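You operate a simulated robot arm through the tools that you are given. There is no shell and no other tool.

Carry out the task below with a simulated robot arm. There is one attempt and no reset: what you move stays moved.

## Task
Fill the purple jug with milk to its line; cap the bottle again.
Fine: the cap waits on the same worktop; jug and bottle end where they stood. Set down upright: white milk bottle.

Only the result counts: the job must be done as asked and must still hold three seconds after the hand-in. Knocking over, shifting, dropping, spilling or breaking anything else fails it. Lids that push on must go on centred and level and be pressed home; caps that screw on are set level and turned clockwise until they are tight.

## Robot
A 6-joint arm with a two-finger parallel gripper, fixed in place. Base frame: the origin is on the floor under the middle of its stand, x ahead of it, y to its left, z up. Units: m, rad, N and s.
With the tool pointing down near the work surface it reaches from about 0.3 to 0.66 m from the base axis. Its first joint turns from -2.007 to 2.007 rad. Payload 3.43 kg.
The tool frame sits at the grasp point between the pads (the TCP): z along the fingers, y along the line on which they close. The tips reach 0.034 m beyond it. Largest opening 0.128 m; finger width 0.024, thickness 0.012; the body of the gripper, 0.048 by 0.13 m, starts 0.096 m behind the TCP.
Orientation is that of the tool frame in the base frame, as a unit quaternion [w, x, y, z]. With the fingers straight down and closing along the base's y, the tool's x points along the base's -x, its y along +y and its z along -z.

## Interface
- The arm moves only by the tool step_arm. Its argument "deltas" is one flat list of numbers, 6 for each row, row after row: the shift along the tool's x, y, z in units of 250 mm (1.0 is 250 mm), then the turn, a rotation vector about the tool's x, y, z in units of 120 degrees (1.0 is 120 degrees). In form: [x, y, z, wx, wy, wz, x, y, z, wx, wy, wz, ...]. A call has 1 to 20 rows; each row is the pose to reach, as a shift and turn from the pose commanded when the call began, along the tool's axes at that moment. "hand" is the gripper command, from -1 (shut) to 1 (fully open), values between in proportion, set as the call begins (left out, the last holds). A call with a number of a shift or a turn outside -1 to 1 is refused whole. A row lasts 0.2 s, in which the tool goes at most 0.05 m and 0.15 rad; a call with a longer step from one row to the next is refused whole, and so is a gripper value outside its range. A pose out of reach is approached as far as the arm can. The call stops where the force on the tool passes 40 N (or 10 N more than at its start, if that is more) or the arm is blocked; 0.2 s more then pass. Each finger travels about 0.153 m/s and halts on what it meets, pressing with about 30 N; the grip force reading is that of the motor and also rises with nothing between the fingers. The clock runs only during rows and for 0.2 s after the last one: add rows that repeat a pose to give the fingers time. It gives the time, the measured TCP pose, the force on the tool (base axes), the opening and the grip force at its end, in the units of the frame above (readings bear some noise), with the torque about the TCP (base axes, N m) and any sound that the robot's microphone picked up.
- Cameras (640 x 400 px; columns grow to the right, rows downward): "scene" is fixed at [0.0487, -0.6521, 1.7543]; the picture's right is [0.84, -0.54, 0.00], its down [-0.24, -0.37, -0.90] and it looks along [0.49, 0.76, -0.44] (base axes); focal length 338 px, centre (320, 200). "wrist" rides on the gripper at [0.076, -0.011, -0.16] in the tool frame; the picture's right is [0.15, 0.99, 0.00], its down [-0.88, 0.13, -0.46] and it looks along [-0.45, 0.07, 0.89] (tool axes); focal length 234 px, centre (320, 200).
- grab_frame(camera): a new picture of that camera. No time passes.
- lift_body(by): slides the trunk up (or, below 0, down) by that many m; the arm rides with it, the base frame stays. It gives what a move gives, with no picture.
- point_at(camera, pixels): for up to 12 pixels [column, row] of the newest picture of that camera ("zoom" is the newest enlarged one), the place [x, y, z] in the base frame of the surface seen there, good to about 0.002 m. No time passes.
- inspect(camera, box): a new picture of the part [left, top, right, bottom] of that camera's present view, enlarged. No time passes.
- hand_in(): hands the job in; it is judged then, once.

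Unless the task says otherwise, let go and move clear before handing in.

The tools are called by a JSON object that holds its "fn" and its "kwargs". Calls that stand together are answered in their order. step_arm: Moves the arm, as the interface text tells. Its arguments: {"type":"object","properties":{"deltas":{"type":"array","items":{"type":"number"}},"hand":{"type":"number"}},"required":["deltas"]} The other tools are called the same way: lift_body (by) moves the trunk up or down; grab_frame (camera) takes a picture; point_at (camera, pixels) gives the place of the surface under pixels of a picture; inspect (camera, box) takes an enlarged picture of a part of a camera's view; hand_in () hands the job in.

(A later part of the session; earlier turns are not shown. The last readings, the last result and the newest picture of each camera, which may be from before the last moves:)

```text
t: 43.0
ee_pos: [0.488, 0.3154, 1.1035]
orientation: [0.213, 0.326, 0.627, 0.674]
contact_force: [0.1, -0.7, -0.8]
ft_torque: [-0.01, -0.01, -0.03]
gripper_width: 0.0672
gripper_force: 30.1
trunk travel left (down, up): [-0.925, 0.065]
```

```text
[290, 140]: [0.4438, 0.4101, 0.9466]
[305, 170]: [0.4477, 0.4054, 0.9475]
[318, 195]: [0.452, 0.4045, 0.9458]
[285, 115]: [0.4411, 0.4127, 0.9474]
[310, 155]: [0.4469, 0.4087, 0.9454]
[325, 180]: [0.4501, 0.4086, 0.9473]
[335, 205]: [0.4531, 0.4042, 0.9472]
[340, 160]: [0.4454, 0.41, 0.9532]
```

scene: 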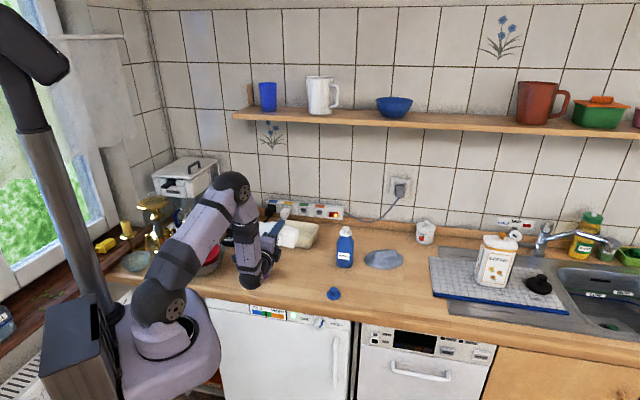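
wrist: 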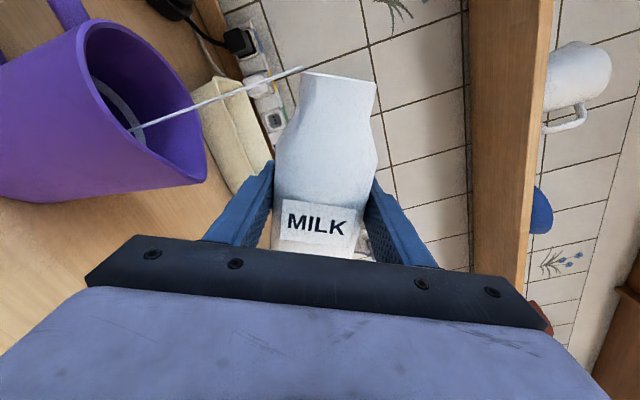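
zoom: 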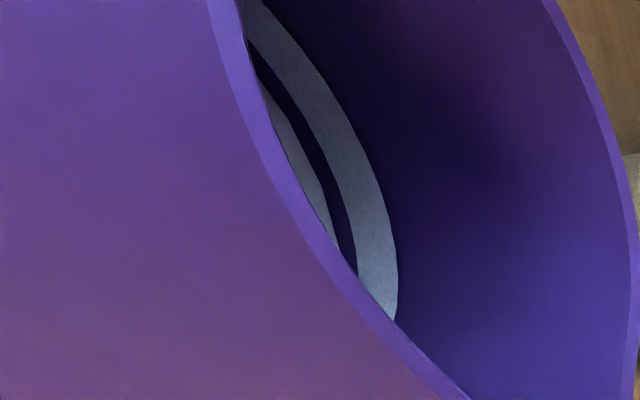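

The flow has stopped at 80° with the milk at z≈0.9466, still about 9 mm short. I'll tilt 2° more to 82° and let it run out.

{"fn": "step_arm", "kwargs": {"deltas": [0.0035, 0.0197, 0, 0, 0, -0.0167, 0.0035, 0.0197, 0, 0, 0, -0.0167, 0.0035, 0.0197, 0, 0, 0, -0.0167, 0.0035, 0.0197, 0, 0, 0, -0.0167]}}

{"fn": "inspect", "kwargs": {"camera": "wrist", "box": [40, 0, 140, 120]}}

{"fn": "grab_frame", "kwargs": {"camera": "wrist"}}

```text
t: 44.0
ee_pos: [0.4885, 0.3144, 1.1097]
orientation: [0.224, 0.316, 0.632, 0.671]
contact_force: [0.4, 0.0, -1.8]
ft_torque: [0.05, 0.04, 0.01]
gripper_width: 0.0671
gripper_force: 30.6
trunk travel left (down, up): [-0.925, 0.065]
```

```text
3.33 times, centred on (90, 60) of wrist
```

zoom: 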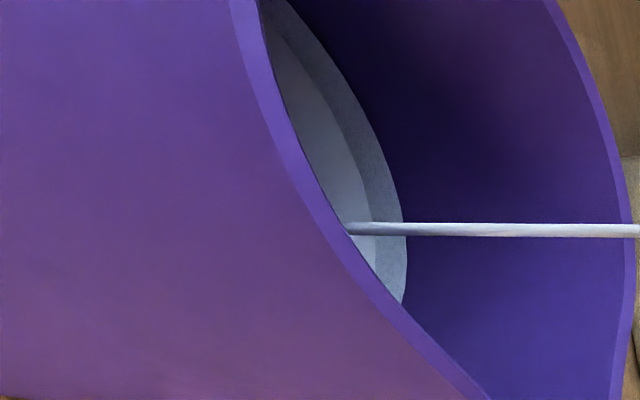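

```text
taken
```

wrist: 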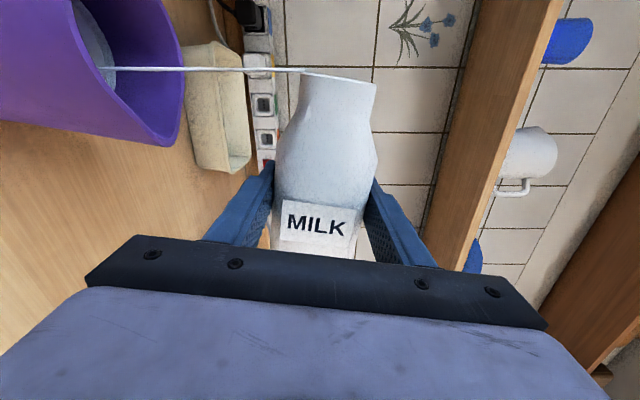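

The milk has reached the lower edge of the line band (no dark gap at zoom (360,170)), and a thin stream continues. I'll measure the surface precisely.

{"fn": "inspect", "kwargs": {"camera": "wrist", "box": [40, 0, 140, 120]}}

{"fn": "point_at", "kwargs": {"camera": "zoom", "pixels": [[300, 100], [310, 130], [325, 160], [340, 190], [330, 110], [350, 150], [365, 180], [345, 110], [375, 170], [390, 210], [395, 180], [380, 260]]}}

```text
3.33 times, centred on (90, 60) of wrist
```

zoom: 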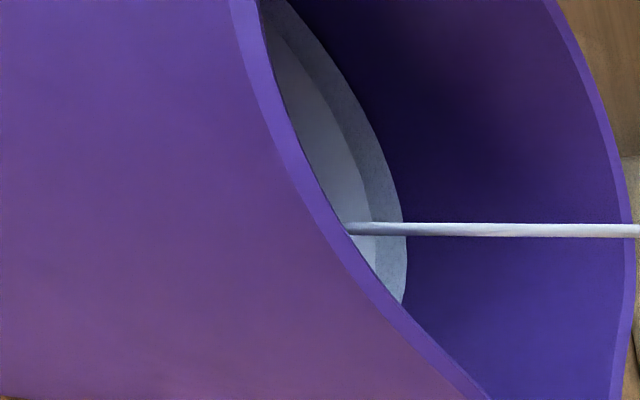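

```text
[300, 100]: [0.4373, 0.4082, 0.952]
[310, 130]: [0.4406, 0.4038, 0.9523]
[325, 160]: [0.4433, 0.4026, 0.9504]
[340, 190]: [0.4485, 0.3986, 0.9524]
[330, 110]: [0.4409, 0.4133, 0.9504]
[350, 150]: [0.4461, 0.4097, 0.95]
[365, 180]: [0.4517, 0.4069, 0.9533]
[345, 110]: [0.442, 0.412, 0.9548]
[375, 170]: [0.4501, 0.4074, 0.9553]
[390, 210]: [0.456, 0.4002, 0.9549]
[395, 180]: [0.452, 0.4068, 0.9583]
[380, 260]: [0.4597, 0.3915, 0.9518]
```

The milk is at about 0.9515 with the line centre at about 0.955. The thin stream should add a little more, so I'll hold one row and re-measure.

{"fn": "step_arm", "kwargs": {"deltas": [0, 0, 0, 0, 0, 0]}}

{"fn": "inspect", "kwargs": {"camera": "wrist", "box": [40, 0, 140, 120]}}

{"fn": "point_at", "kwargs": {"camera": "zoom", "pixels": [[300, 100], [310, 130], [325, 160], [340, 190], [330, 110], [350, 150], [320, 120], [335, 145], [375, 170], [390, 210], [345, 180], [355, 205]]}}

```text
t: 44.4
ee_pos: [0.489, 0.3147, 1.1088]
orientation: [0.225, 0.315, 0.633, 0.67]
contact_force: [1.3, 0.3, -1.5]
ft_torque: [0.0, 0.02, 0.03]
gripper_width: 0.0671
gripper_force: 29.7
trunk travel left (down, up): [-0.925, 0.065]
```

```text
3.33 times, centred on (90, 60) of wrist
```

zoom: 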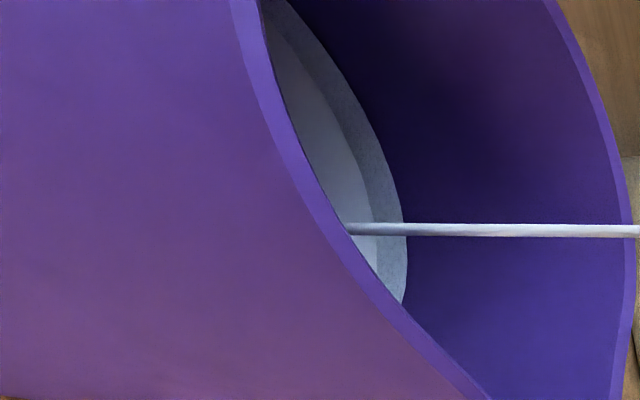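

```text
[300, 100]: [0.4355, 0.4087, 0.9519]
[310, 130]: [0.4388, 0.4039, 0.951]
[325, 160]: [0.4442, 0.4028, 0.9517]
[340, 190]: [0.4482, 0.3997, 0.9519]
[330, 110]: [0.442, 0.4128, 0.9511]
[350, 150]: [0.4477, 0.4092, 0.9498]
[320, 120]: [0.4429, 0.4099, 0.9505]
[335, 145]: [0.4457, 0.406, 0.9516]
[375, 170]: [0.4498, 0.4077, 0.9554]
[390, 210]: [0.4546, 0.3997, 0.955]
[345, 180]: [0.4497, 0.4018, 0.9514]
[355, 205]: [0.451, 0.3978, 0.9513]
```

The milk is at about 0.9514 and the stream is still running slowly. I'll hold three more rows and check.

{"fn": "step_arm", "kwargs": {"deltas": [0, 0, 0, 0, 0, 0, 0, 0, 0, 0, 0, 0, 0, 0, 0, 0, 0, 0]}}

{"fn": "inspect", "kwargs": {"camera": "wrist", "box": [40, 0, 140, 120]}}

{"fn": "point_at", "kwargs": {"camera": "zoom", "pixels": [[300, 100], [310, 130], [325, 160], [340, 190], [330, 110], [350, 150], [320, 120], [335, 145], [375, 170], [390, 210], [345, 180], [355, 205]]}}

```text
t: 45.2
ee_pos: [0.4881, 0.3144, 1.1094]
orientation: [0.225, 0.316, 0.633, 0.671]
contact_force: [0.4, 0.2, -2.5]
ft_torque: [0.03, 0.03, -0.01]
gripper_width: 0.0672
gripper_force: 29.6
trunk travel left (down, up): [-0.925, 0.065]
```

```text
3.33 times, centred on (90, 60) of wrist
```

zoom: 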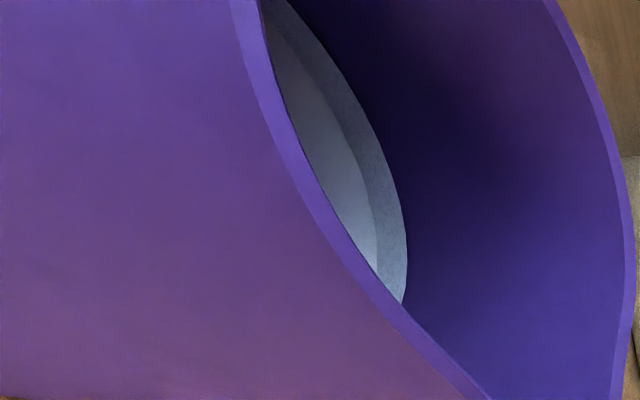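

```text
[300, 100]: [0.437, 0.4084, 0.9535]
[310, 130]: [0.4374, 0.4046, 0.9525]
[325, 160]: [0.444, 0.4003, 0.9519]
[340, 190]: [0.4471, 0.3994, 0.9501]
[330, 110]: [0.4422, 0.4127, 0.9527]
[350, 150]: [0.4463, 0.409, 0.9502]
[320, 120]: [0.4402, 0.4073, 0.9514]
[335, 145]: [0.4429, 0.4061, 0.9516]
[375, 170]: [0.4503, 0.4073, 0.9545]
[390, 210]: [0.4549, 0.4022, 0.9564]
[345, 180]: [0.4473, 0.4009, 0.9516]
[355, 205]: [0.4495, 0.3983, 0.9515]
```

The flow has stopped at 82° with the milk about 0.952, just into the band. I'll measure the band's upper edge and the milk boundary to find the exact line height.

{"fn": "point_at", "kwargs": {"camera": "zoom", "pixels": [[403, 230], [400, 190], [390, 165], [375, 135], [360, 110], [380, 230], [383, 245], [376, 200], [368, 175], [355, 145], [370, 225], [365, 205]]}}

{"fn": "inspect", "kwargs": {"camera": "wrist", "box": [80, 20, 120, 100]}}

```text
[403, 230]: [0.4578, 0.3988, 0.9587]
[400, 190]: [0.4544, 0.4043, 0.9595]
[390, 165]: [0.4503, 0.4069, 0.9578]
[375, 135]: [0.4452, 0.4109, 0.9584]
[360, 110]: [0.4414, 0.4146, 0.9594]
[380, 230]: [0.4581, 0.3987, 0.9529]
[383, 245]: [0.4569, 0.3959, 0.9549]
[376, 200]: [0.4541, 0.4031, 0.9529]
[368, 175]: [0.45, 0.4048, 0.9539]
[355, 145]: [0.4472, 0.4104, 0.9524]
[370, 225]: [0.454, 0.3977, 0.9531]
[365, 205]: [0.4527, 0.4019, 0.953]
```

```text
5.00 times, centred on (100, 60) of wrist
```

zoom: 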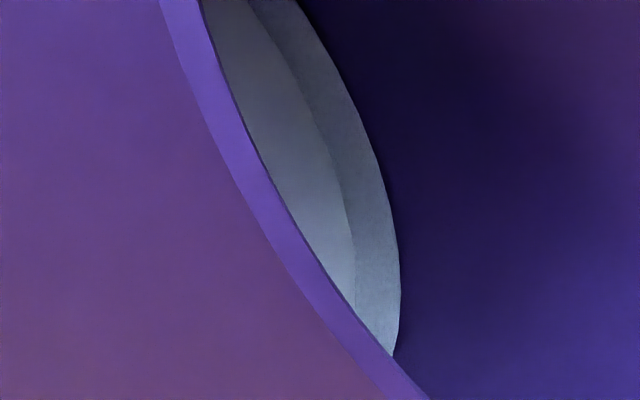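

The band spans about 0.951 to 0.959 and the milk is at about 0.9525, so 2.5 mm remain (the last 2° gave about 5.6 mm). I'll tilt 1° more and let it run out.

{"fn": "step_arm", "kwargs": {"deltas": [0, 0, 0, 0, 0, -0.0083, 0, 0, 0, 0, 0, -0.0083, 0, 0, 0, 0, 0, -0.0083, 0, 0, 0, 0, 0, -0.0083]}}

{"fn": "inspect", "kwargs": {"camera": "wrist", "box": [60, 0, 140, 120]}}

{"fn": "point_at", "kwargs": {"camera": "zoom", "pixels": [[260, 60], [270, 90], [280, 120], [290, 140], [300, 160], [310, 180], [320, 200], [300, 130], [310, 150], [350, 190], [340, 160], [360, 220]]}}

```text
t: 46.2
ee_pos: [0.487, 0.3144, 1.1093]
orientation: [0.23, 0.31, 0.636, 0.669]
contact_force: [-0.5, 0.3, -1.1]
ft_torque: [-0.01, 0.01, 0.01]
gripper_width: 0.0672
gripper_force: 30.0
trunk travel left (down, up): [-0.925, 0.065]
```

```text
3.33 times, centred on (100, 60) of wrist
```

zoom: 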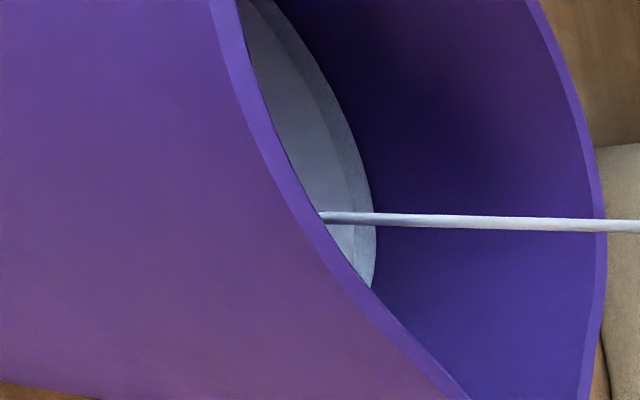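

```text
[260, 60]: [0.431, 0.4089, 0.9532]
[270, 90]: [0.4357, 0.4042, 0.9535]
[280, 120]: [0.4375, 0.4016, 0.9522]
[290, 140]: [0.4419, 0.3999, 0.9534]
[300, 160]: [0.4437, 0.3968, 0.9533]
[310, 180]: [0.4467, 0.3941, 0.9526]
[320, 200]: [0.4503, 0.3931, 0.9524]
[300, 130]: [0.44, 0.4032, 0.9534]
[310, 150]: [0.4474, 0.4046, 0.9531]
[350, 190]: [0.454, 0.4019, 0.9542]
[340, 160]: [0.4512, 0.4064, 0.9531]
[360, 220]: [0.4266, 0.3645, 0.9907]
```

The milk is at about 0.9532 and still streaming thinly. I'll hold three more rows and re-measure.

{"fn": "step_arm", "kwargs": {"deltas": [0, 0, 0, 0, 0, 0, 0, 0, 0, 0, 0, 0, 0, 0, 0, 0, 0, 0]}}

{"fn": "inspect", "kwargs": {"camera": "wrist", "box": [60, 0, 140, 120]}}

{"fn": "point_at", "kwargs": {"camera": "zoom", "pixels": [[260, 60], [270, 90], [280, 120], [290, 140], [300, 160], [310, 180], [320, 200], [300, 130], [310, 150], [325, 170], [370, 200], [330, 190]]}}

```text
t: 47.0
ee_pos: [0.49, 0.3146, 1.1093]
orientation: [0.231, 0.31, 0.635, 0.668]
contact_force: [0.2, 0.4, -1.8]
ft_torque: [0.02, 0.02, 0.02]
gripper_width: 0.0674
gripper_force: 30.1
trunk travel left (down, up): [-0.925, 0.065]
```

```text
3.33 times, centred on (100, 60) of wrist
```

zoom: 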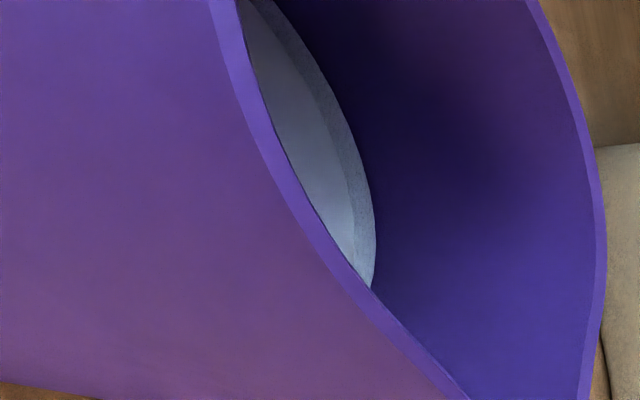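

```text
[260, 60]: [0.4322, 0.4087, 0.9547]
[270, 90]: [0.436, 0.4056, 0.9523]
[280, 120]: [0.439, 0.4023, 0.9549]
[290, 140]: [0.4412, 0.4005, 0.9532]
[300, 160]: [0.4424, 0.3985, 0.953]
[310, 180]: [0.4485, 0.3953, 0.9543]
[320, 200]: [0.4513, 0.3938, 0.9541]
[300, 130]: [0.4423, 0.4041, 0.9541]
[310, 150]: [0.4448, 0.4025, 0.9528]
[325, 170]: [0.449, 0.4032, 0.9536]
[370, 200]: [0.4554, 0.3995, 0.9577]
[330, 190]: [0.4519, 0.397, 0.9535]
```

The flow has stopped with the milk at about 0.9537, roughly in the middle of the band but about 1.5 mm under its centre. One last 0.6° nudge should put it on the line.

{"fn": "step_arm", "kwargs": {"deltas": [0, 0, 0, 0, 0, -0.005, 0, 0, 0, 0, 0, -0.005, 0, 0, 0, 0, 0, -0.005, 0, 0, 0, 0, 0, -0.005, 0, 0, 0, 0, 0, -0.005, 0, 0, 0, 0, 0, -0.005, 0, 0, 0, 0, 0, -0.005]}}

{"fn": "inspect", "kwargs": {"camera": "wrist", "box": [60, 0, 140, 120]}}

{"fn": "point_at", "kwargs": {"camera": "zoom", "pixels": [[260, 60], [270, 90], [280, 120], [290, 140], [300, 160], [310, 180], [320, 200], [300, 130], [310, 150], [325, 170], [370, 200], [330, 190]]}}

```text
t: 48.6
ee_pos: [0.4891, 0.3134, 1.1092]
orientation: [0.233, 0.307, 0.638, 0.667]
contact_force: [-0.1, -0.1, -1.9]
ft_torque: [0.04, 0.0, 0.01]
gripper_width: 0.0671
gripper_force: 30.1
trunk travel left (down, up): [-0.925, 0.065]
```

```text
3.33 times, centred on (100, 60) of wrist
```

zoom: 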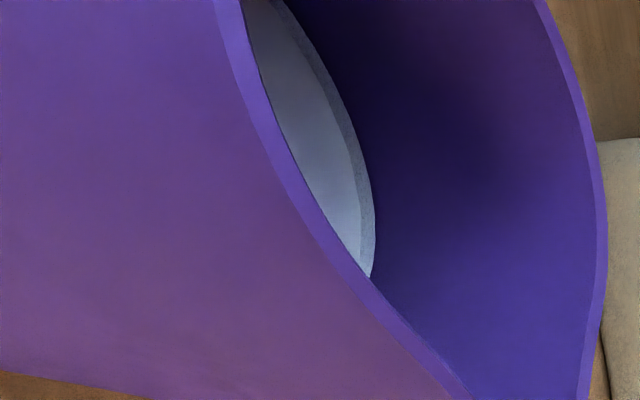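

```text
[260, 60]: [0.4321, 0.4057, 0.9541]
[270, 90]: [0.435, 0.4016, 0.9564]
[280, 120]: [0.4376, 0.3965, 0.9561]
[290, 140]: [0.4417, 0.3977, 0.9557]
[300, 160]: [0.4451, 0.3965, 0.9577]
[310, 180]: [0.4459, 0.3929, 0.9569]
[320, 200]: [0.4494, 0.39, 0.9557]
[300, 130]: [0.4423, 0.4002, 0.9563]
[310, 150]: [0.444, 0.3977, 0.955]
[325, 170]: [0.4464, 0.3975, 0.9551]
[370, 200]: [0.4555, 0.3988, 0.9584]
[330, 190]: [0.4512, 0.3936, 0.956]
```

The milk surface is now at about 0.956, on the line, and the flow has stopped. I'll untilt the bottle and carry it quickly back above its original spot.

{"fn": "step_arm", "kwargs": {"deltas": [0, 0, 0, 0, 0, 0.07, 0, 0, 0, 0, 0, 0.14, -0.0398, 0.0045, 0, 0, 0, 0.21, -0.1193, 0.0134, 0.008, 0, 0, 0.28, -0.2209, 0.0047, 0.02, 0, 0, 0.35, -0.3269, -0.0438, 0.032, 0, 0, 0.42, -0.4106, -0.1149, 0.0412, 0, 0, 0.49, -0.4218, -0.2143, 0.0412, 0, 0, 0.56, -0.4329, -0.3137, 0.0412, 0, 0, 0.63, -0.4396, -0.3733, 0.0412, 0, 0, 0.6967]}}

{"fn": "grab_frame", "kwargs": {"camera": "wrist"}}

{"fn": "inspect", "kwargs": {"camera": "scene", "box": [260, 220, 360, 300]}}

```text
t: 50.8
ee_pos: [0.5671, 0.2525, 1.0049]
orientation: [-0.27, 0.653, 0.27, 0.653]
contact_force: [0.8, -0.6, -0.9]
ft_torque: [-0.05, -0.05, -0.01]
gripper_width: 0.067
gripper_force: 30.4
trunk travel left (down, up): [-0.925, 0.065]
```

```text
taken
```

wrist: 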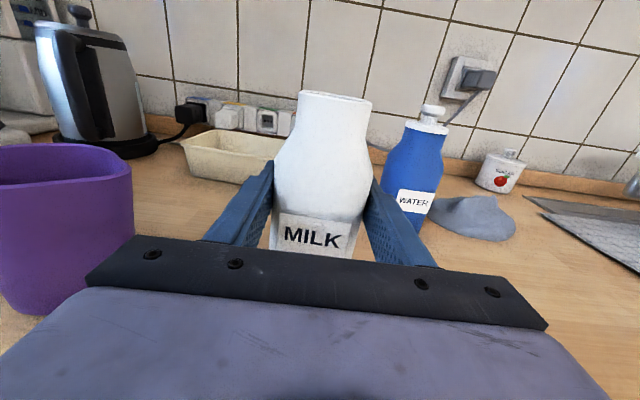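

```text
5.00 times, centred on (310, 260) of scene
```

zoom: 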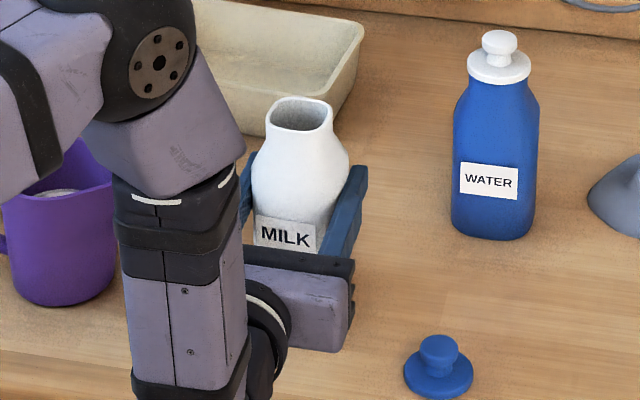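

The bottle is upright over its spot, and the jug's milk is visible at zoom (60,192). I'll measure the rim height to know how far to lower.

{"fn": "point_at", "kwargs": {"camera": "zoom", "pixels": [[269, 112], [331, 116], [300, 98], [297, 133], [320, 101], [300, 160], [295, 225], [330, 170]]}}

{"fn": "point_at", "kwargs": {"camera": "wrist", "pixels": [[300, 235], [340, 240], [300, 180], [340, 180], [330, 110], [310, 95], [365, 105], [330, 145]]}}

```text
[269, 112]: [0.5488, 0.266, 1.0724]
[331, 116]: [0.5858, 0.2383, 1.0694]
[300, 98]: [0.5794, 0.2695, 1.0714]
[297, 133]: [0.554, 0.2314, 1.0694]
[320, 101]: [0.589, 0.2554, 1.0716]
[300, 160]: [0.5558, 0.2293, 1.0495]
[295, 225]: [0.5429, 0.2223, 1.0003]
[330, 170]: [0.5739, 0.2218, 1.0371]
```

```text
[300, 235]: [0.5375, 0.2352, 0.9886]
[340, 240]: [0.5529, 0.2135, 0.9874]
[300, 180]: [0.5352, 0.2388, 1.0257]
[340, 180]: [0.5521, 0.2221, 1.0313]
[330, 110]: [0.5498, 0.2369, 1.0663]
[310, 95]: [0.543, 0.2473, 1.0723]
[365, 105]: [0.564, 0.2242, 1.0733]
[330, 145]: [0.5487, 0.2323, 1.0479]
```

The rim is level at z≈1.0708 and centred within about 1.5 mm of the original position, so it needs to come down 26.5 mm. I'll lower it gently now.

{"fn": "step_arm", "kwargs": {"deltas": [-0.05, 0, 0, 0, 0, 0, -0.09, 0, 0, 0, 0, 0, -0.106, 0, 0, 0, 0, 0]}}

{"fn": "inspect", "kwargs": {"camera": "scene", "box": [260, 220, 360, 300]}}

{"fn": "point_at", "kwargs": {"camera": "zoom", "pixels": [[269, 135], [331, 138], [300, 120], [297, 155], [269, 140], [331, 142]]}}

```text
t: 51.6
ee_pos: [0.567, 0.2514, 0.9791]
orientation: [-0.27, 0.652, 0.27, 0.655]
contact_force: [1.3, 2.0, 6.6]
ft_torque: [0.07, 0.27, 0.03]
gripper_width: 0.0666
gripper_force: 30.5
trunk travel left (down, up): [-0.925, 0.065]
```

```text
5.00 times, centred on (310, 260) of scene
```

zoom: 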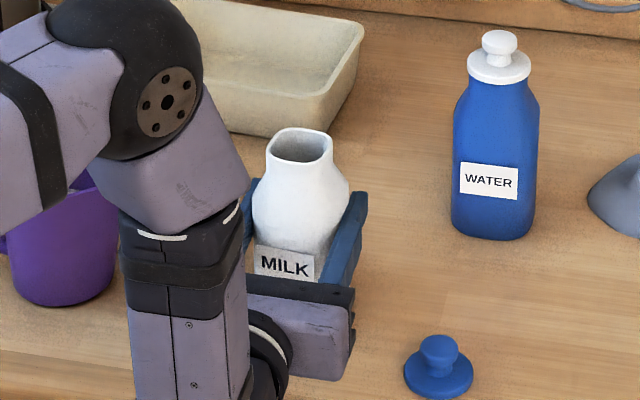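

```text
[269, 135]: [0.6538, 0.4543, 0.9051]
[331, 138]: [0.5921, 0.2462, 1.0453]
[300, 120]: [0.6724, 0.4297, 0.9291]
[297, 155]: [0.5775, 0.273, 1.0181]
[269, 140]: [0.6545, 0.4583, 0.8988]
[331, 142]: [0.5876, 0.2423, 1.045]
```

The bottle is on the worktop (6.6 N contact, rim at 1.045). I'll ease off, open the fingers and check it stands upright.

{"fn": "step_arm", "kwargs": {"deltas": [0.006, 0, 0, 0, 0, 0, 0.006, 0, 0, 0, 0, 0]}}

{"fn": "step_arm", "kwargs": {"deltas": [0, 0, 0, 0, 0, 0, 0, 0, 0, 0, 0, 0], "hand": 0.5}}

{"fn": "grab_frame", "kwargs": {"camera": "wrist"}}

{"fn": "inspect", "kwargs": {"camera": "scene", "box": [260, 220, 360, 300]}}

{"fn": "point_at", "kwargs": {"camera": "zoom", "pixels": [[267, 147], [332, 149], [300, 131], [297, 167], [320, 134], [300, 220]]}}

```text
t: 52.2
ee_pos: [0.5666, 0.2522, 0.9798]
orientation: [-0.271, 0.654, 0.271, 0.652]
contact_force: [1.7, -0.4, 0.9]
ft_torque: [0.02, -0.14, -0.05]
gripper_width: 0.0667
gripper_force: 29.9
trunk travel left (down, up): [-0.925, 0.065]
```

```text
t: 52.8
ee_pos: [0.5659, 0.251, 0.9783]
orientation: [-0.271, 0.653, 0.271, 0.653]
contact_force: [-0.6, -0.1, -0.5]
ft_torque: [-0.01, -0.01, -0.02]
gripper_width: 0.096
gripper_force: 0.0
trunk travel left (down, up): [-0.925, 0.065]
```

```text
taken
```

wrist: 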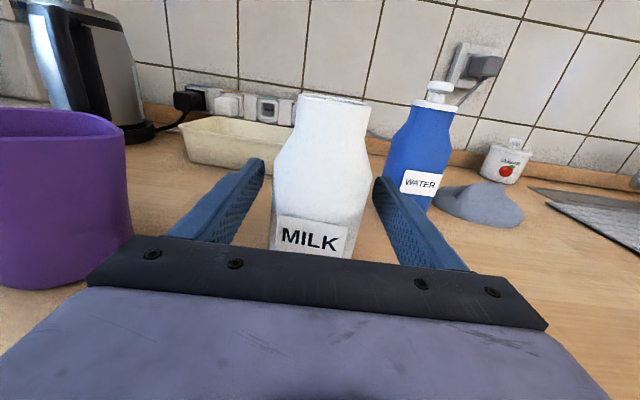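

```text
5.00 times, centred on (310, 260) of scene
```

zoom: 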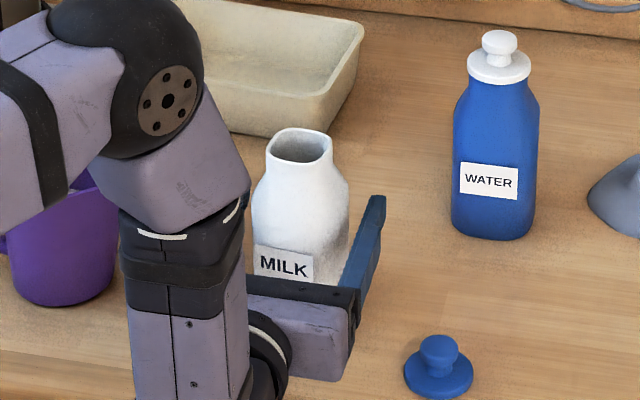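

```text
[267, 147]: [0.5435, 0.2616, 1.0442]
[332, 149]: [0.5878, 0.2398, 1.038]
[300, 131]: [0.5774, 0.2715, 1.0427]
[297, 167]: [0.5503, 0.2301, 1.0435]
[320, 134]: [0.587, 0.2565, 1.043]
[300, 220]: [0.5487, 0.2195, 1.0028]
```

The bottle stands upright, rim level at about 1.043, and it's free of the fingers. I'll back the hand straight out and then up.

{"fn": "step_arm", "kwargs": {"deltas": [0, 0, -0.15, 0, 0, 0, 0, 0, -0.3, 0, 0, 0, 0, 0, -0.46, 0, 0, 0, 0.1, 0, -0.52, 0, 0, 0, 0.28, 0, -0.52, 0, 0, 0, 0.46, 0, -0.52, 0, 0, 0, 0.6, 0, -0.52, 0, 0, 0]}}

{"fn": "grab_frame", "kwargs": {"camera": "wrist"}}

{"fn": "grab_frame", "kwargs": {"camera": "scene"}}

```text
t: 54.4
ee_pos: [0.4734, 0.1596, 1.1289]
orientation: [-0.27, 0.654, 0.27, 0.654]
contact_force: [-0.4, 0.0, 0.2]
ft_torque: [-0.03, -0.01, 0.02]
gripper_width: 0.096
gripper_force: 0.1
trunk travel left (down, up): [-0.925, 0.065]
```

```text
taken
```

wrist: 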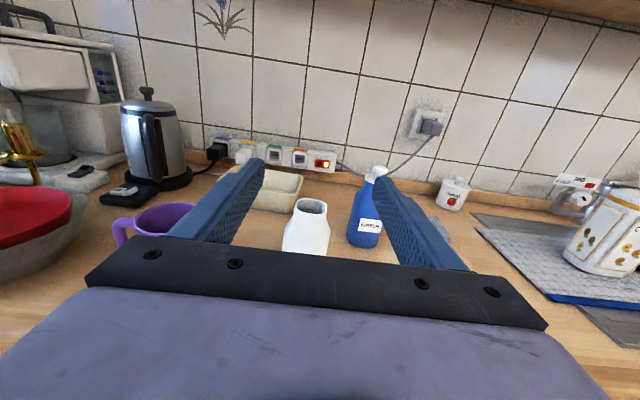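

```text
taken
```

scene: 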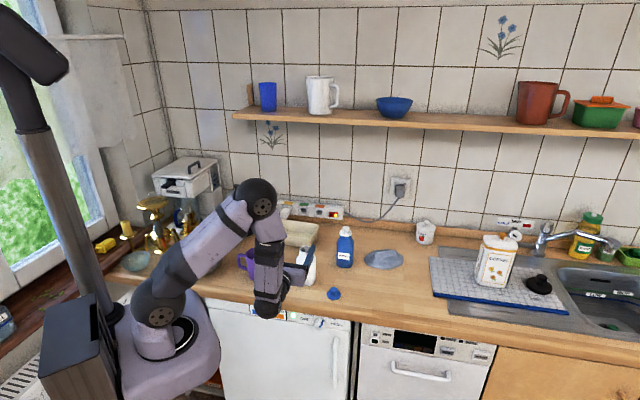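

The hand is clear with the bottle at wrist (307,230). I'll pitch the hand back to pointing down while moving over the cap on the worktop.

{"fn": "step_arm", "kwargs": {"deltas": [0, 0.043, 0.026, 0, -0.068, 0, 0, 0.085, 0.052, 0, -0.136, 0, 0, 0.128, 0.079, 0, -0.2045, 0, 0, 0.171, 0.105, 0, -0.2727, 0, 0, 0.214, 0.131, 0, -0.341, 0, 0, 0.256, 0.157, 0, -0.409, 0, 0, 0.299, 0.183, 0, -0.477, 0, 0, 0.342, 0.209, 0, -0.5455, 0, 0, 0.384, 0.236, 0, -0.6136, 0, 0, 0.427, 0.262, 0, -0.682, 0, 0, 0.47, 0.288, 0, -0.75, 0]}}

{"fn": "grab_frame", "kwargs": {"camera": "wrist"}}

{"fn": "grab_frame", "kwargs": {"camera": "scene"}}

```text
t: 56.8
ee_pos: [0.6091, 0.1295, 1.1281]
orientation: [0.001, 0.924, 0.382, -0.002]
contact_force: [-0.1, 0.6, -0.1]
ft_torque: [-0.02, 0.02, 0.01]
gripper_width: 0.0963
gripper_force: 0.1
trunk travel left (down, up): [-0.925, 0.065]
```

```text
taken
```

wrist: 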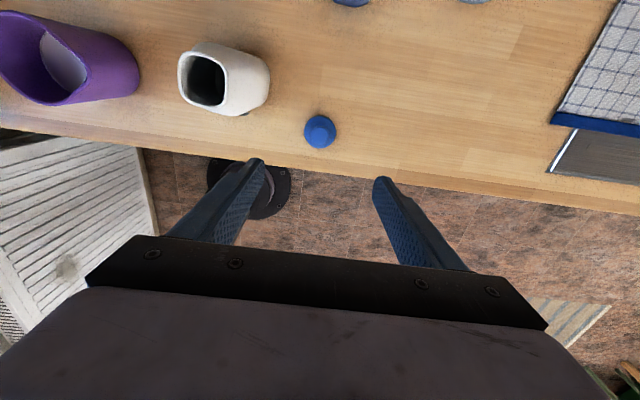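

```text
taken
```

scene: 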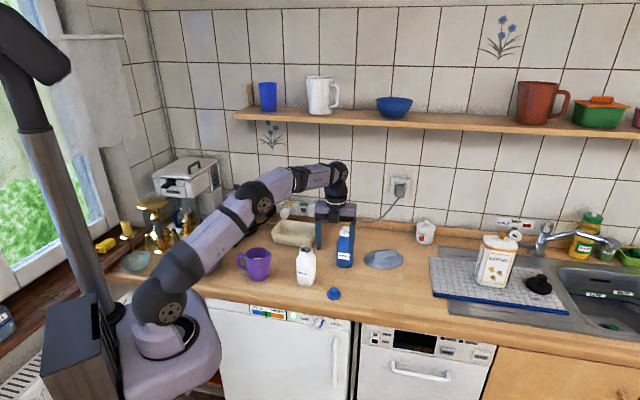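

The hand points down over the cap at wrist (320,132), with the bottle mouth visible at (207,80) and the jug's milk at (60,60). I'll measure the cap and the bottle mouth.

{"fn": "inspect", "kwargs": {"camera": "wrist", "box": [290, 105, 350, 160]}}

{"fn": "point_at", "kwargs": {"camera": "zoom", "pixels": [[170, 190], [450, 220], [310, 110], [330, 330], [315, 225], [240, 220], [395, 220], [315, 160], [315, 290]]}}

{"fn": "inspect", "kwargs": {"camera": "wrist", "box": [165, 30, 285, 130]}}

{"fn": "point_at", "kwargs": {"camera": "zoom", "pixels": [[62, 120], [235, 150], [145, 75], [150, 235], [75, 85], [225, 95], [75, 215], [225, 245], [340, 200], [320, 110]]}}

```text
7.27 times, centred on (320, 132) of wrist
```

zoom: 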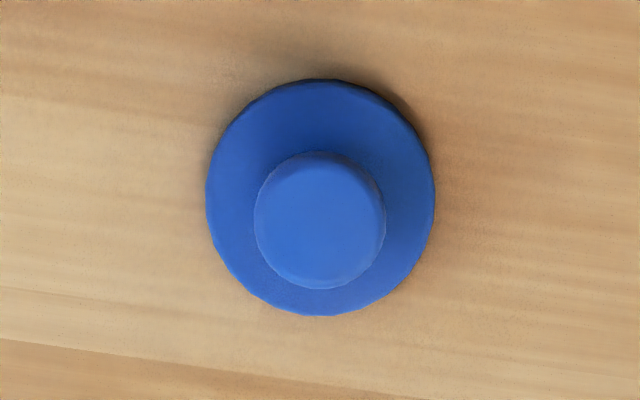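

```text
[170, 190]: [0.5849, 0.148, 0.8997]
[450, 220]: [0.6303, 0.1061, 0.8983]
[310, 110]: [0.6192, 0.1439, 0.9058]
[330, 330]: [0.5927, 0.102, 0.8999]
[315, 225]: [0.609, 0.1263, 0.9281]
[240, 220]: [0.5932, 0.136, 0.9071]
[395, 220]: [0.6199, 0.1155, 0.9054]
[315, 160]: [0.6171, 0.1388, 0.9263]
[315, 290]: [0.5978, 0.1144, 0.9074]
```

```text
4.00 times, centred on (225, 80) of wrist
```

zoom: 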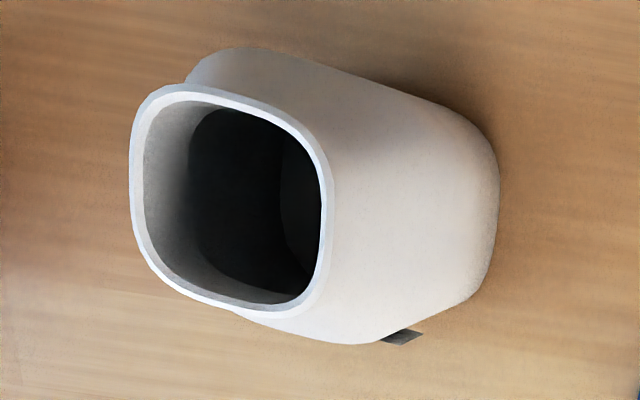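

```text
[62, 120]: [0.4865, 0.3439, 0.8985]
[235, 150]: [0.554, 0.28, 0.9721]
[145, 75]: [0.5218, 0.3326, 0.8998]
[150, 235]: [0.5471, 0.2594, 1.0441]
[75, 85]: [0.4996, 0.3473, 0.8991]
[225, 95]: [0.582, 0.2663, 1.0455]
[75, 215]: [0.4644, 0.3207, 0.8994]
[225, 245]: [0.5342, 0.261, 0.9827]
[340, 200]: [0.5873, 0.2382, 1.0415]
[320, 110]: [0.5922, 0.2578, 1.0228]
```

I'll get tighter points on the bottle rim and then on the cap knob edges.

{"fn": "point_at", "kwargs": {"camera": "zoom", "pixels": [[138, 180], [326, 195], [210, 97], [215, 298], [160, 110], [290, 130], [160, 265], [295, 295], [138, 220], [310, 150]]}}

{"fn": "inspect", "kwargs": {"camera": "wrist", "box": [300, 115, 340, 150]}}

{"fn": "point_at", "kwargs": {"camera": "zoom", "pixels": [[225, 210], [412, 225], [320, 110], [320, 315], [320, 210], [160, 190], [490, 230], [330, 350], [310, 20]]}}

```text
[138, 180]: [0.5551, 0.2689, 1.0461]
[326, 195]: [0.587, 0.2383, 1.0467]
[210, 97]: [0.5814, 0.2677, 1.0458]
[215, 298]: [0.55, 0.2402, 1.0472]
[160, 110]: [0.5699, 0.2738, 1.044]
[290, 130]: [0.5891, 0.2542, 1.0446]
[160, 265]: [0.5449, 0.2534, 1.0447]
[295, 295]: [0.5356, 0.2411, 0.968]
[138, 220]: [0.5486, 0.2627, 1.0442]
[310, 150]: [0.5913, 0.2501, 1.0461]
```

```text
11.43 times, centred on (320, 132) of wrist
```

zoom: 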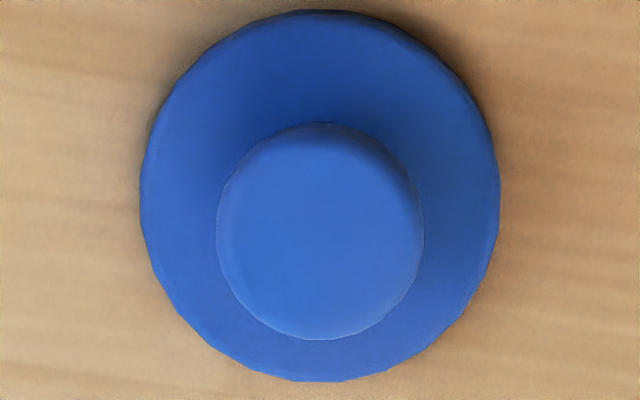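

```text
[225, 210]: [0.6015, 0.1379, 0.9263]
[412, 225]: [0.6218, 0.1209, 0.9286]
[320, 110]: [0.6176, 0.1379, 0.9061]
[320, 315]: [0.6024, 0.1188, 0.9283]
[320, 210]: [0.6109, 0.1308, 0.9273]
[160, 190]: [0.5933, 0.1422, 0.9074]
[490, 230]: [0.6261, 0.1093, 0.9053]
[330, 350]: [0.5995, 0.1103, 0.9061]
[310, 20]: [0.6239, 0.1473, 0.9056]
```

The cap axis measures about u 0.340, v 0.522, nearly under the hand, and the bottle rim is level at about 1.045. I'll narrow the fingers to 60 mm to stay clear of the bottle and descend over the cap knob.

{"fn": "step_arm", "kwargs": {"deltas": [0, 0.004, 0.0, 0, 0, 0, 0, 0.004, 0.15, 0, 0, 0, 0, 0.004, 0.3, 0, 0, 0, 0, 0.004, 0.45, 0, 0, 0, 0, 0.004, 0.6, 0, 0, 0, 0, 0.004, 0.68, 0, 0, 0, 0, 0.004, 0.72, 0, 0, 0, 0, 0.004, 0.732, 0, 0, 0], "hand": -0.06}}

{"fn": "grab_frame", "kwargs": {"camera": "wrist"}}

{"fn": "inspect", "kwargs": {"camera": "scene", "box": [305, 260, 365, 305]}}

```text
t: 58.6
ee_pos: [0.6087, 0.1274, 0.9473]
orientation: [0.0, 0.924, 0.382, 0.0]
contact_force: [-0.3, -0.1, -0.4]
ft_torque: [0.03, -0.02, 0.01]
gripper_width: 0.06
gripper_force: 0.1
trunk travel left (down, up): [-0.925, 0.065]
```

```text
taken
```

wrist: 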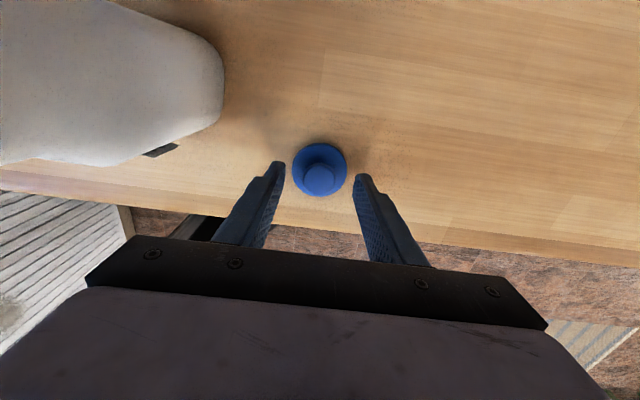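

```text
8.89 times, centred on (335, 282) of scene
```

zoom: 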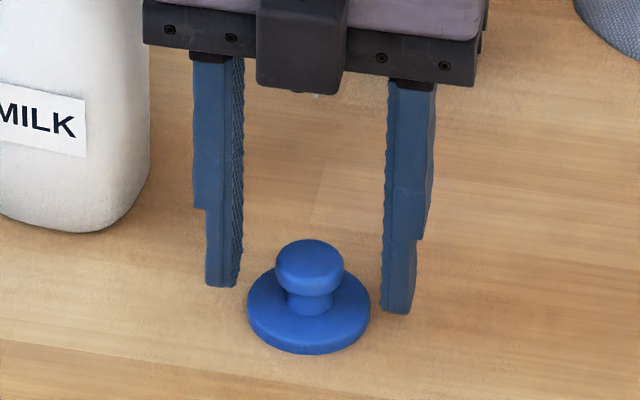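

The knob is about 1–2 mm toward the left finger in the scene zoom, (309,268) against a finger midpoint near 314. I'll shift 1.2 mm left, drop the last 4 mm and grip the knob.

{"fn": "step_arm", "kwargs": {"deltas": [0, -0.005, 0.0, 0, 0, 0, 0, -0.005, 0.009, 0, 0, 0, 0, -0.005, 0.017, 0, 0, 0], "hand": -0.4}}

{"fn": "inspect", "kwargs": {"camera": "wrist", "box": [260, 120, 380, 220]}}

{"fn": "inspect", "kwargs": {"camera": "scene", "box": [315, 275, 355, 300]}}

```text
t: 59.4
ee_pos: [0.6076, 0.1283, 0.9432]
orientation: [0.0, 0.924, 0.383, 0.0]
contact_force: [0.2, -0.7, 0.0]
ft_torque: [0.01, -0.02, 0.02]
gripper_width: 0.0384
gripper_force: 0.1
trunk travel left (down, up): [-0.925, 0.065]
```

```text
4.00 times, centred on (320, 170) of wrist
```

zoom: 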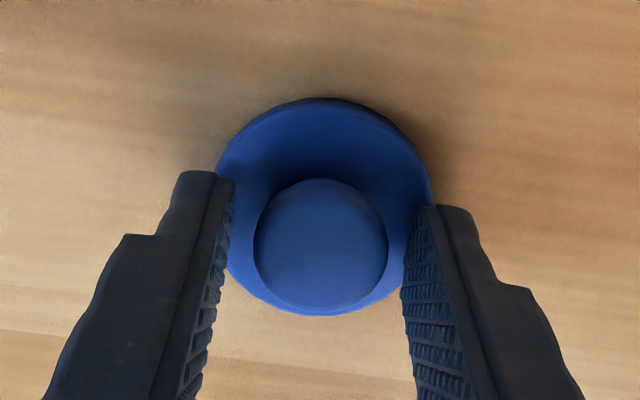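

```text
16.00 times, centred on (335, 288) of scene
```

zoom: 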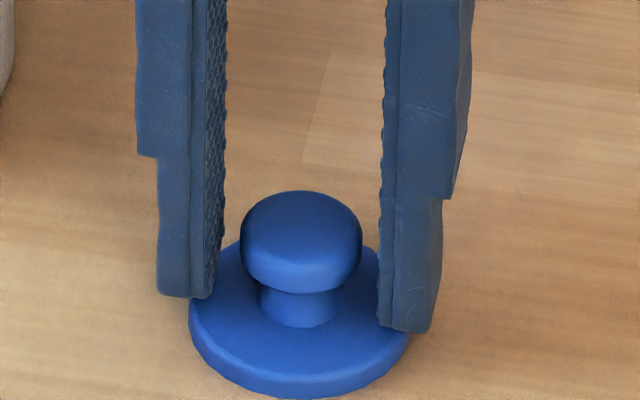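

The knob is centred between the fingers in both views to about 0.5 mm. I'll close on it.

{"fn": "step_arm", "kwargs": {"deltas": [0, 0, 0, 0, 0, 0, 0, 0, 0, 0, 0, 0, 0, 0, 0, 0, 0, 0], "hand": -1}}

{"fn": "inspect", "kwargs": {"camera": "wrist", "box": [260, 120, 380, 220]}}

{"fn": "inspect", "kwargs": {"camera": "scene", "box": [315, 275, 355, 300]}}

```text
t: 60.2
ee_pos: [0.6092, 0.1288, 0.9424]
orientation: [0.001, 0.924, 0.383, 0.0]
contact_force: [0.4, -0.6, 0.6]
ft_torque: [0.03, -0.02, -0.01]
gripper_width: 0.0246
gripper_force: 30.2
trunk travel left (down, up): [-0.925, 0.065]
```

```text
4.00 times, centred on (320, 170) of wrist
```

zoom: 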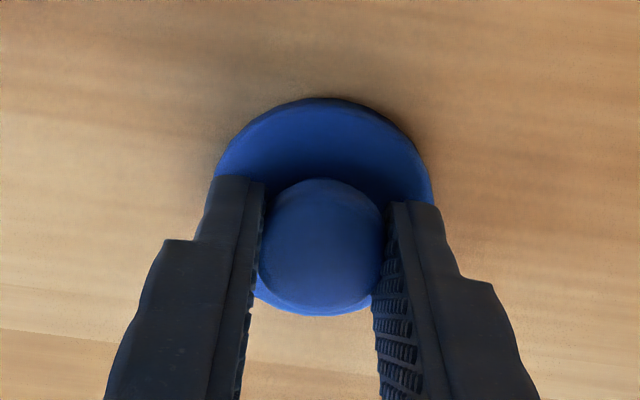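

```text
16.00 times, centred on (335, 288) of scene
```

zoom: 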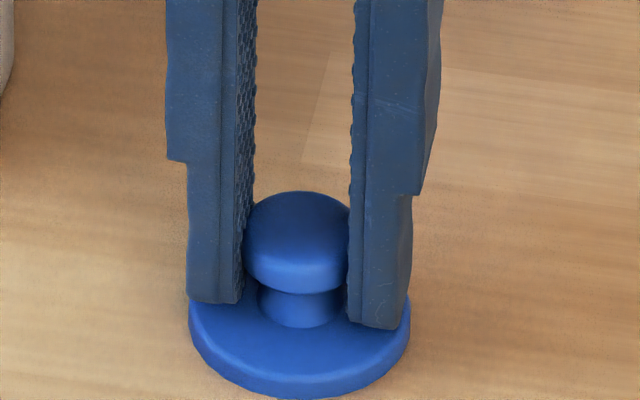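

The knob is gripped again (24.6 mm). I'll lift the cap and carry it over the bottle, stopping about 30 mm above the rim to check alignment.

{"fn": "step_arm", "kwargs": {"deltas": [0, 0, -0.1, 0, 0, 0, 0, 0, -0.28, 0, 0, 0, 0, 0, -0.46, 0, 0, 0, 0, 0, -0.64, 0, 0, 0, 0, 0, -0.72, 0, 0, 0, 0.05, -0.11, -0.72, 0, 0, 0, 0.11, -0.235, -0.72, 0, 0, 0, 0.17, -0.36, -0.72, 0, 0, 0, 0.224, -0.465, -0.72, 0, 0, 0, 0.224, -0.465, -0.72, 0, 0, 0]}}

{"fn": "grab_frame", "kwargs": {"camera": "wrist"}}

{"fn": "inspect", "kwargs": {"camera": "scene", "box": [275, 220, 335, 265]}}

{"fn": "inspect", "kwargs": {"camera": "wrist", "box": [260, 80, 380, 220]}}

```text
t: 62.4
ee_pos: [0.5654, 0.2517, 1.1226]
orientation: [0.001, 0.923, 0.384, 0.0]
contact_force: [0.6, -0.5, -0.1]
ft_torque: [-0.04, 0.0, 0.0]
gripper_width: 0.0249
gripper_force: 29.8
trunk travel left (down, up): [-0.925, 0.065]
```

```text
taken
```

wrist: 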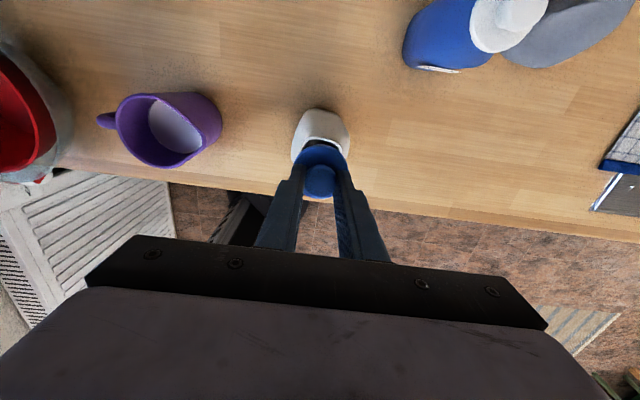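

```text
8.89 times, centred on (305, 242) of scene
```

zoom: 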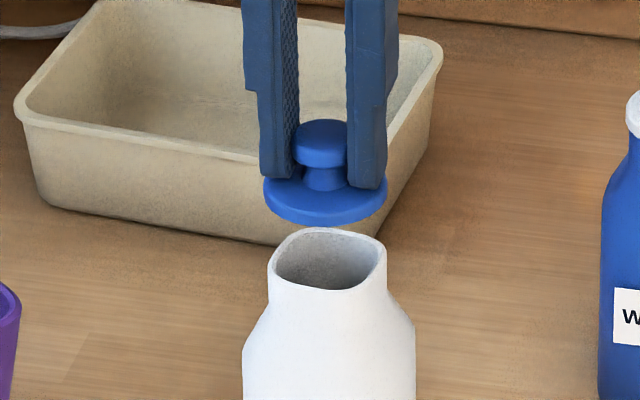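

```text
2.86 times, centred on (320, 150) of wrist
```

zoom: 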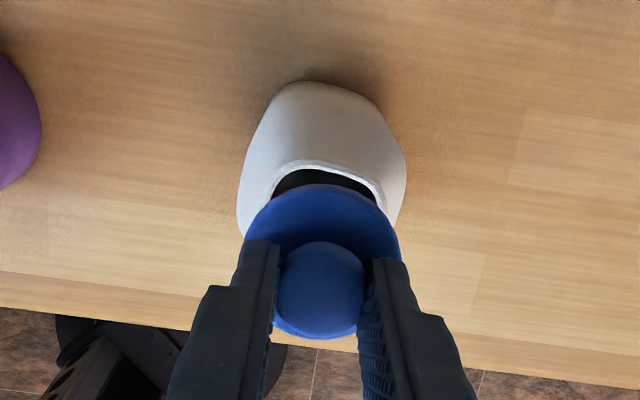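

The cap hangs over the mouth and looks closely aligned (flange centre at zoom x 325 against mouth centre 328 in the scene view). I'll measure both centres with several points.

{"fn": "point_at", "kwargs": {"camera": "zoom", "pixels": [[249, 225], [397, 235], [322, 187], [300, 192], [350, 195], [322, 290], [275, 205], [380, 210], [325, 163], [290, 172], [365, 178], [270, 190]]}}

{"fn": "inspect", "kwargs": {"camera": "scene", "box": [275, 220, 335, 265]}}

{"fn": "point_at", "kwargs": {"camera": "zoom", "pixels": [[266, 190], [385, 190], [325, 218], [300, 215], [350, 217], [271, 262], [386, 258], [330, 231], [325, 287], [285, 280], [370, 283], [365, 237]]}}

```text
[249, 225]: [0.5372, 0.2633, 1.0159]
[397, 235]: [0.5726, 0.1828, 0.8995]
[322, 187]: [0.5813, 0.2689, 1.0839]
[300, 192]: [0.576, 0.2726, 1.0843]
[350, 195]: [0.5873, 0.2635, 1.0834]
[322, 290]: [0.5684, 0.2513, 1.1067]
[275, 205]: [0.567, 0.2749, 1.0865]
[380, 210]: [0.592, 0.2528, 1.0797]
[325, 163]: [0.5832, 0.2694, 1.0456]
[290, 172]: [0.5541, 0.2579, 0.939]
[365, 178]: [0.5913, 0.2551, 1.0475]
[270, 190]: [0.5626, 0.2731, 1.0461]
```

```text
8.89 times, centred on (305, 242) of scene
```

zoom: 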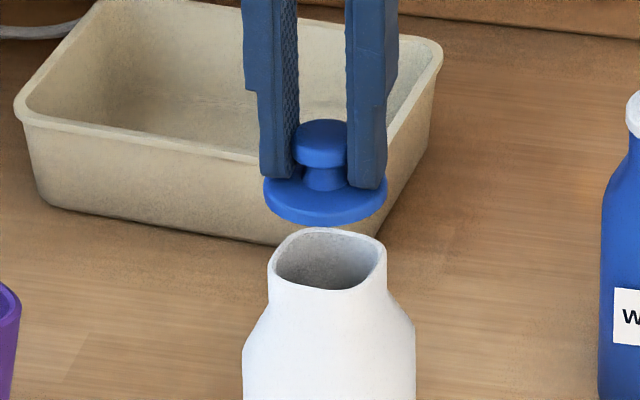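

```text
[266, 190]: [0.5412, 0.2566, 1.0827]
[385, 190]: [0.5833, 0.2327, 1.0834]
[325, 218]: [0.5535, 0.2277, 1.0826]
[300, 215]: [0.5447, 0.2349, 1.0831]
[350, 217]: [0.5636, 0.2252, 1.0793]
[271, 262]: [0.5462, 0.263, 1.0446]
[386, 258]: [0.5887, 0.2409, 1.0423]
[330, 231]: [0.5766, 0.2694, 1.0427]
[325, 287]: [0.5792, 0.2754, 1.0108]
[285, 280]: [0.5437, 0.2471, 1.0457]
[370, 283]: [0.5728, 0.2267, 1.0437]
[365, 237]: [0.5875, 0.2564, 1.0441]
```

Cap centre fits u 0.2237, v 0.5765 and mouth centre u 0.2238, v 0.5785, so I'll shift about 1 mm deeper and lower to 10 mm above the seated height for a finer check.

{"fn": "step_arm", "kwargs": {"deltas": [0.004, 0.0, 0.05, 0, 0, 0, 0.004, 0.0, 0.1, 0, 0, 0, 0.004, 0, 0.1, 0, 0, 0]}}

{"fn": "inspect", "kwargs": {"camera": "scene", "box": [285, 225, 325, 255]}}

{"fn": "inspect", "kwargs": {"camera": "wrist", "box": [280, 110, 360, 210]}}

```text
t: 63.2
ee_pos: [0.5665, 0.2516, 1.0962]
orientation: [0.001, 0.924, 0.383, 0.0]
contact_force: [-0.4, 1.5, -0.2]
ft_torque: [-0.02, 0.02, -0.02]
gripper_width: 0.0244
gripper_force: 30.2
trunk travel left (down, up): [-0.925, 0.065]
```

```text
13.33 times, centred on (305, 240) of scene
```

zoom: 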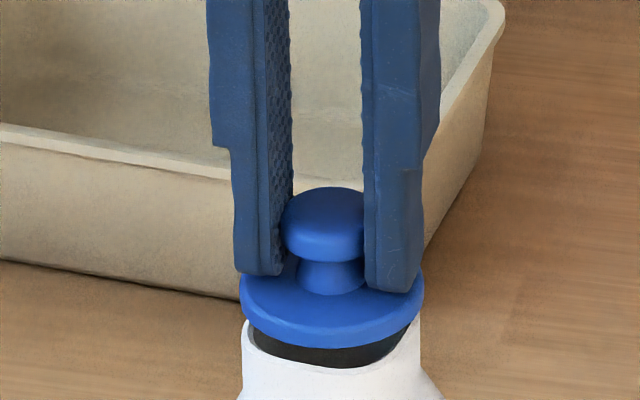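

```text
4.00 times, centred on (320, 160) of wrist
```

zoom: 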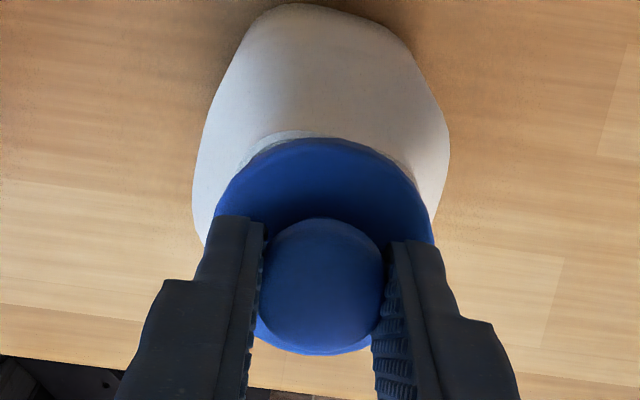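

In both views the cap is centred over the mouth to within about 1 mm and level. I'll lower it onto the rim in small steps, watching force and sound.

{"fn": "step_arm", "kwargs": {"deltas": [0.002, 0, 0.006, 0, 0, 0, 0.002, 0, 0.012, 0, 0, 0, 0.002, 0, 0.018, 0, 0, 0, 0.002, 0, 0.024, 0, 0, 0, 0.002, 0, 0.03, 0, 0, 0]}}

{"fn": "inspect", "kwargs": {"camera": "scene", "box": [285, 225, 325, 255]}}

{"fn": "inspect", "kwargs": {"camera": "wrist", "box": [280, 110, 360, 210]}}

```text
t: 64.4
ee_pos: [0.5673, 0.2508, 1.0904]
orientation: [0.0, 0.924, 0.383, 0.0]
contact_force: [-0.1, -0.3, -0.2]
ft_torque: [0.01, 0.04, -0.02]
gripper_width: 0.0249
gripper_force: 30.5
trunk travel left (down, up): [-0.925, 0.065]
```

```text
13.33 times, centred on (305, 240) of scene
```

zoom: 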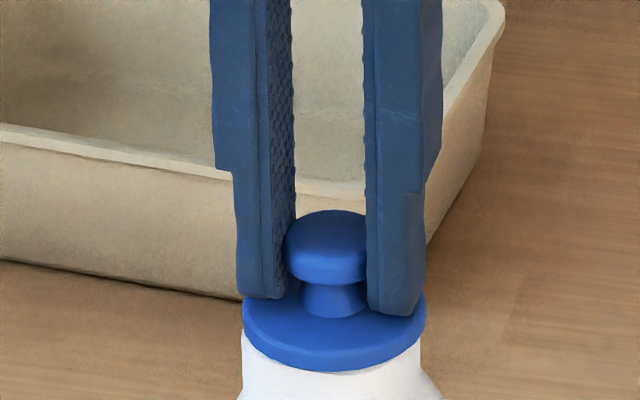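

```text
4.00 times, centred on (320, 160) of wrist
```

zoom: 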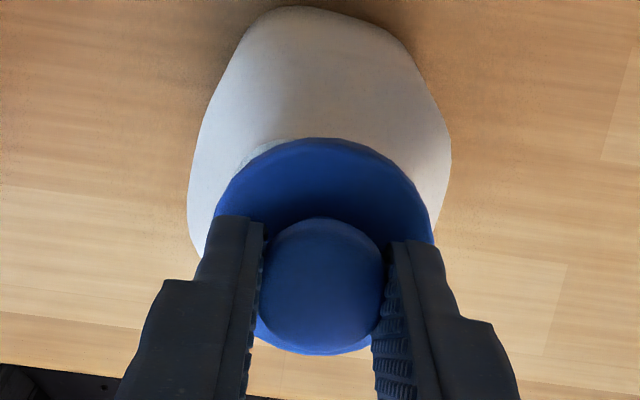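

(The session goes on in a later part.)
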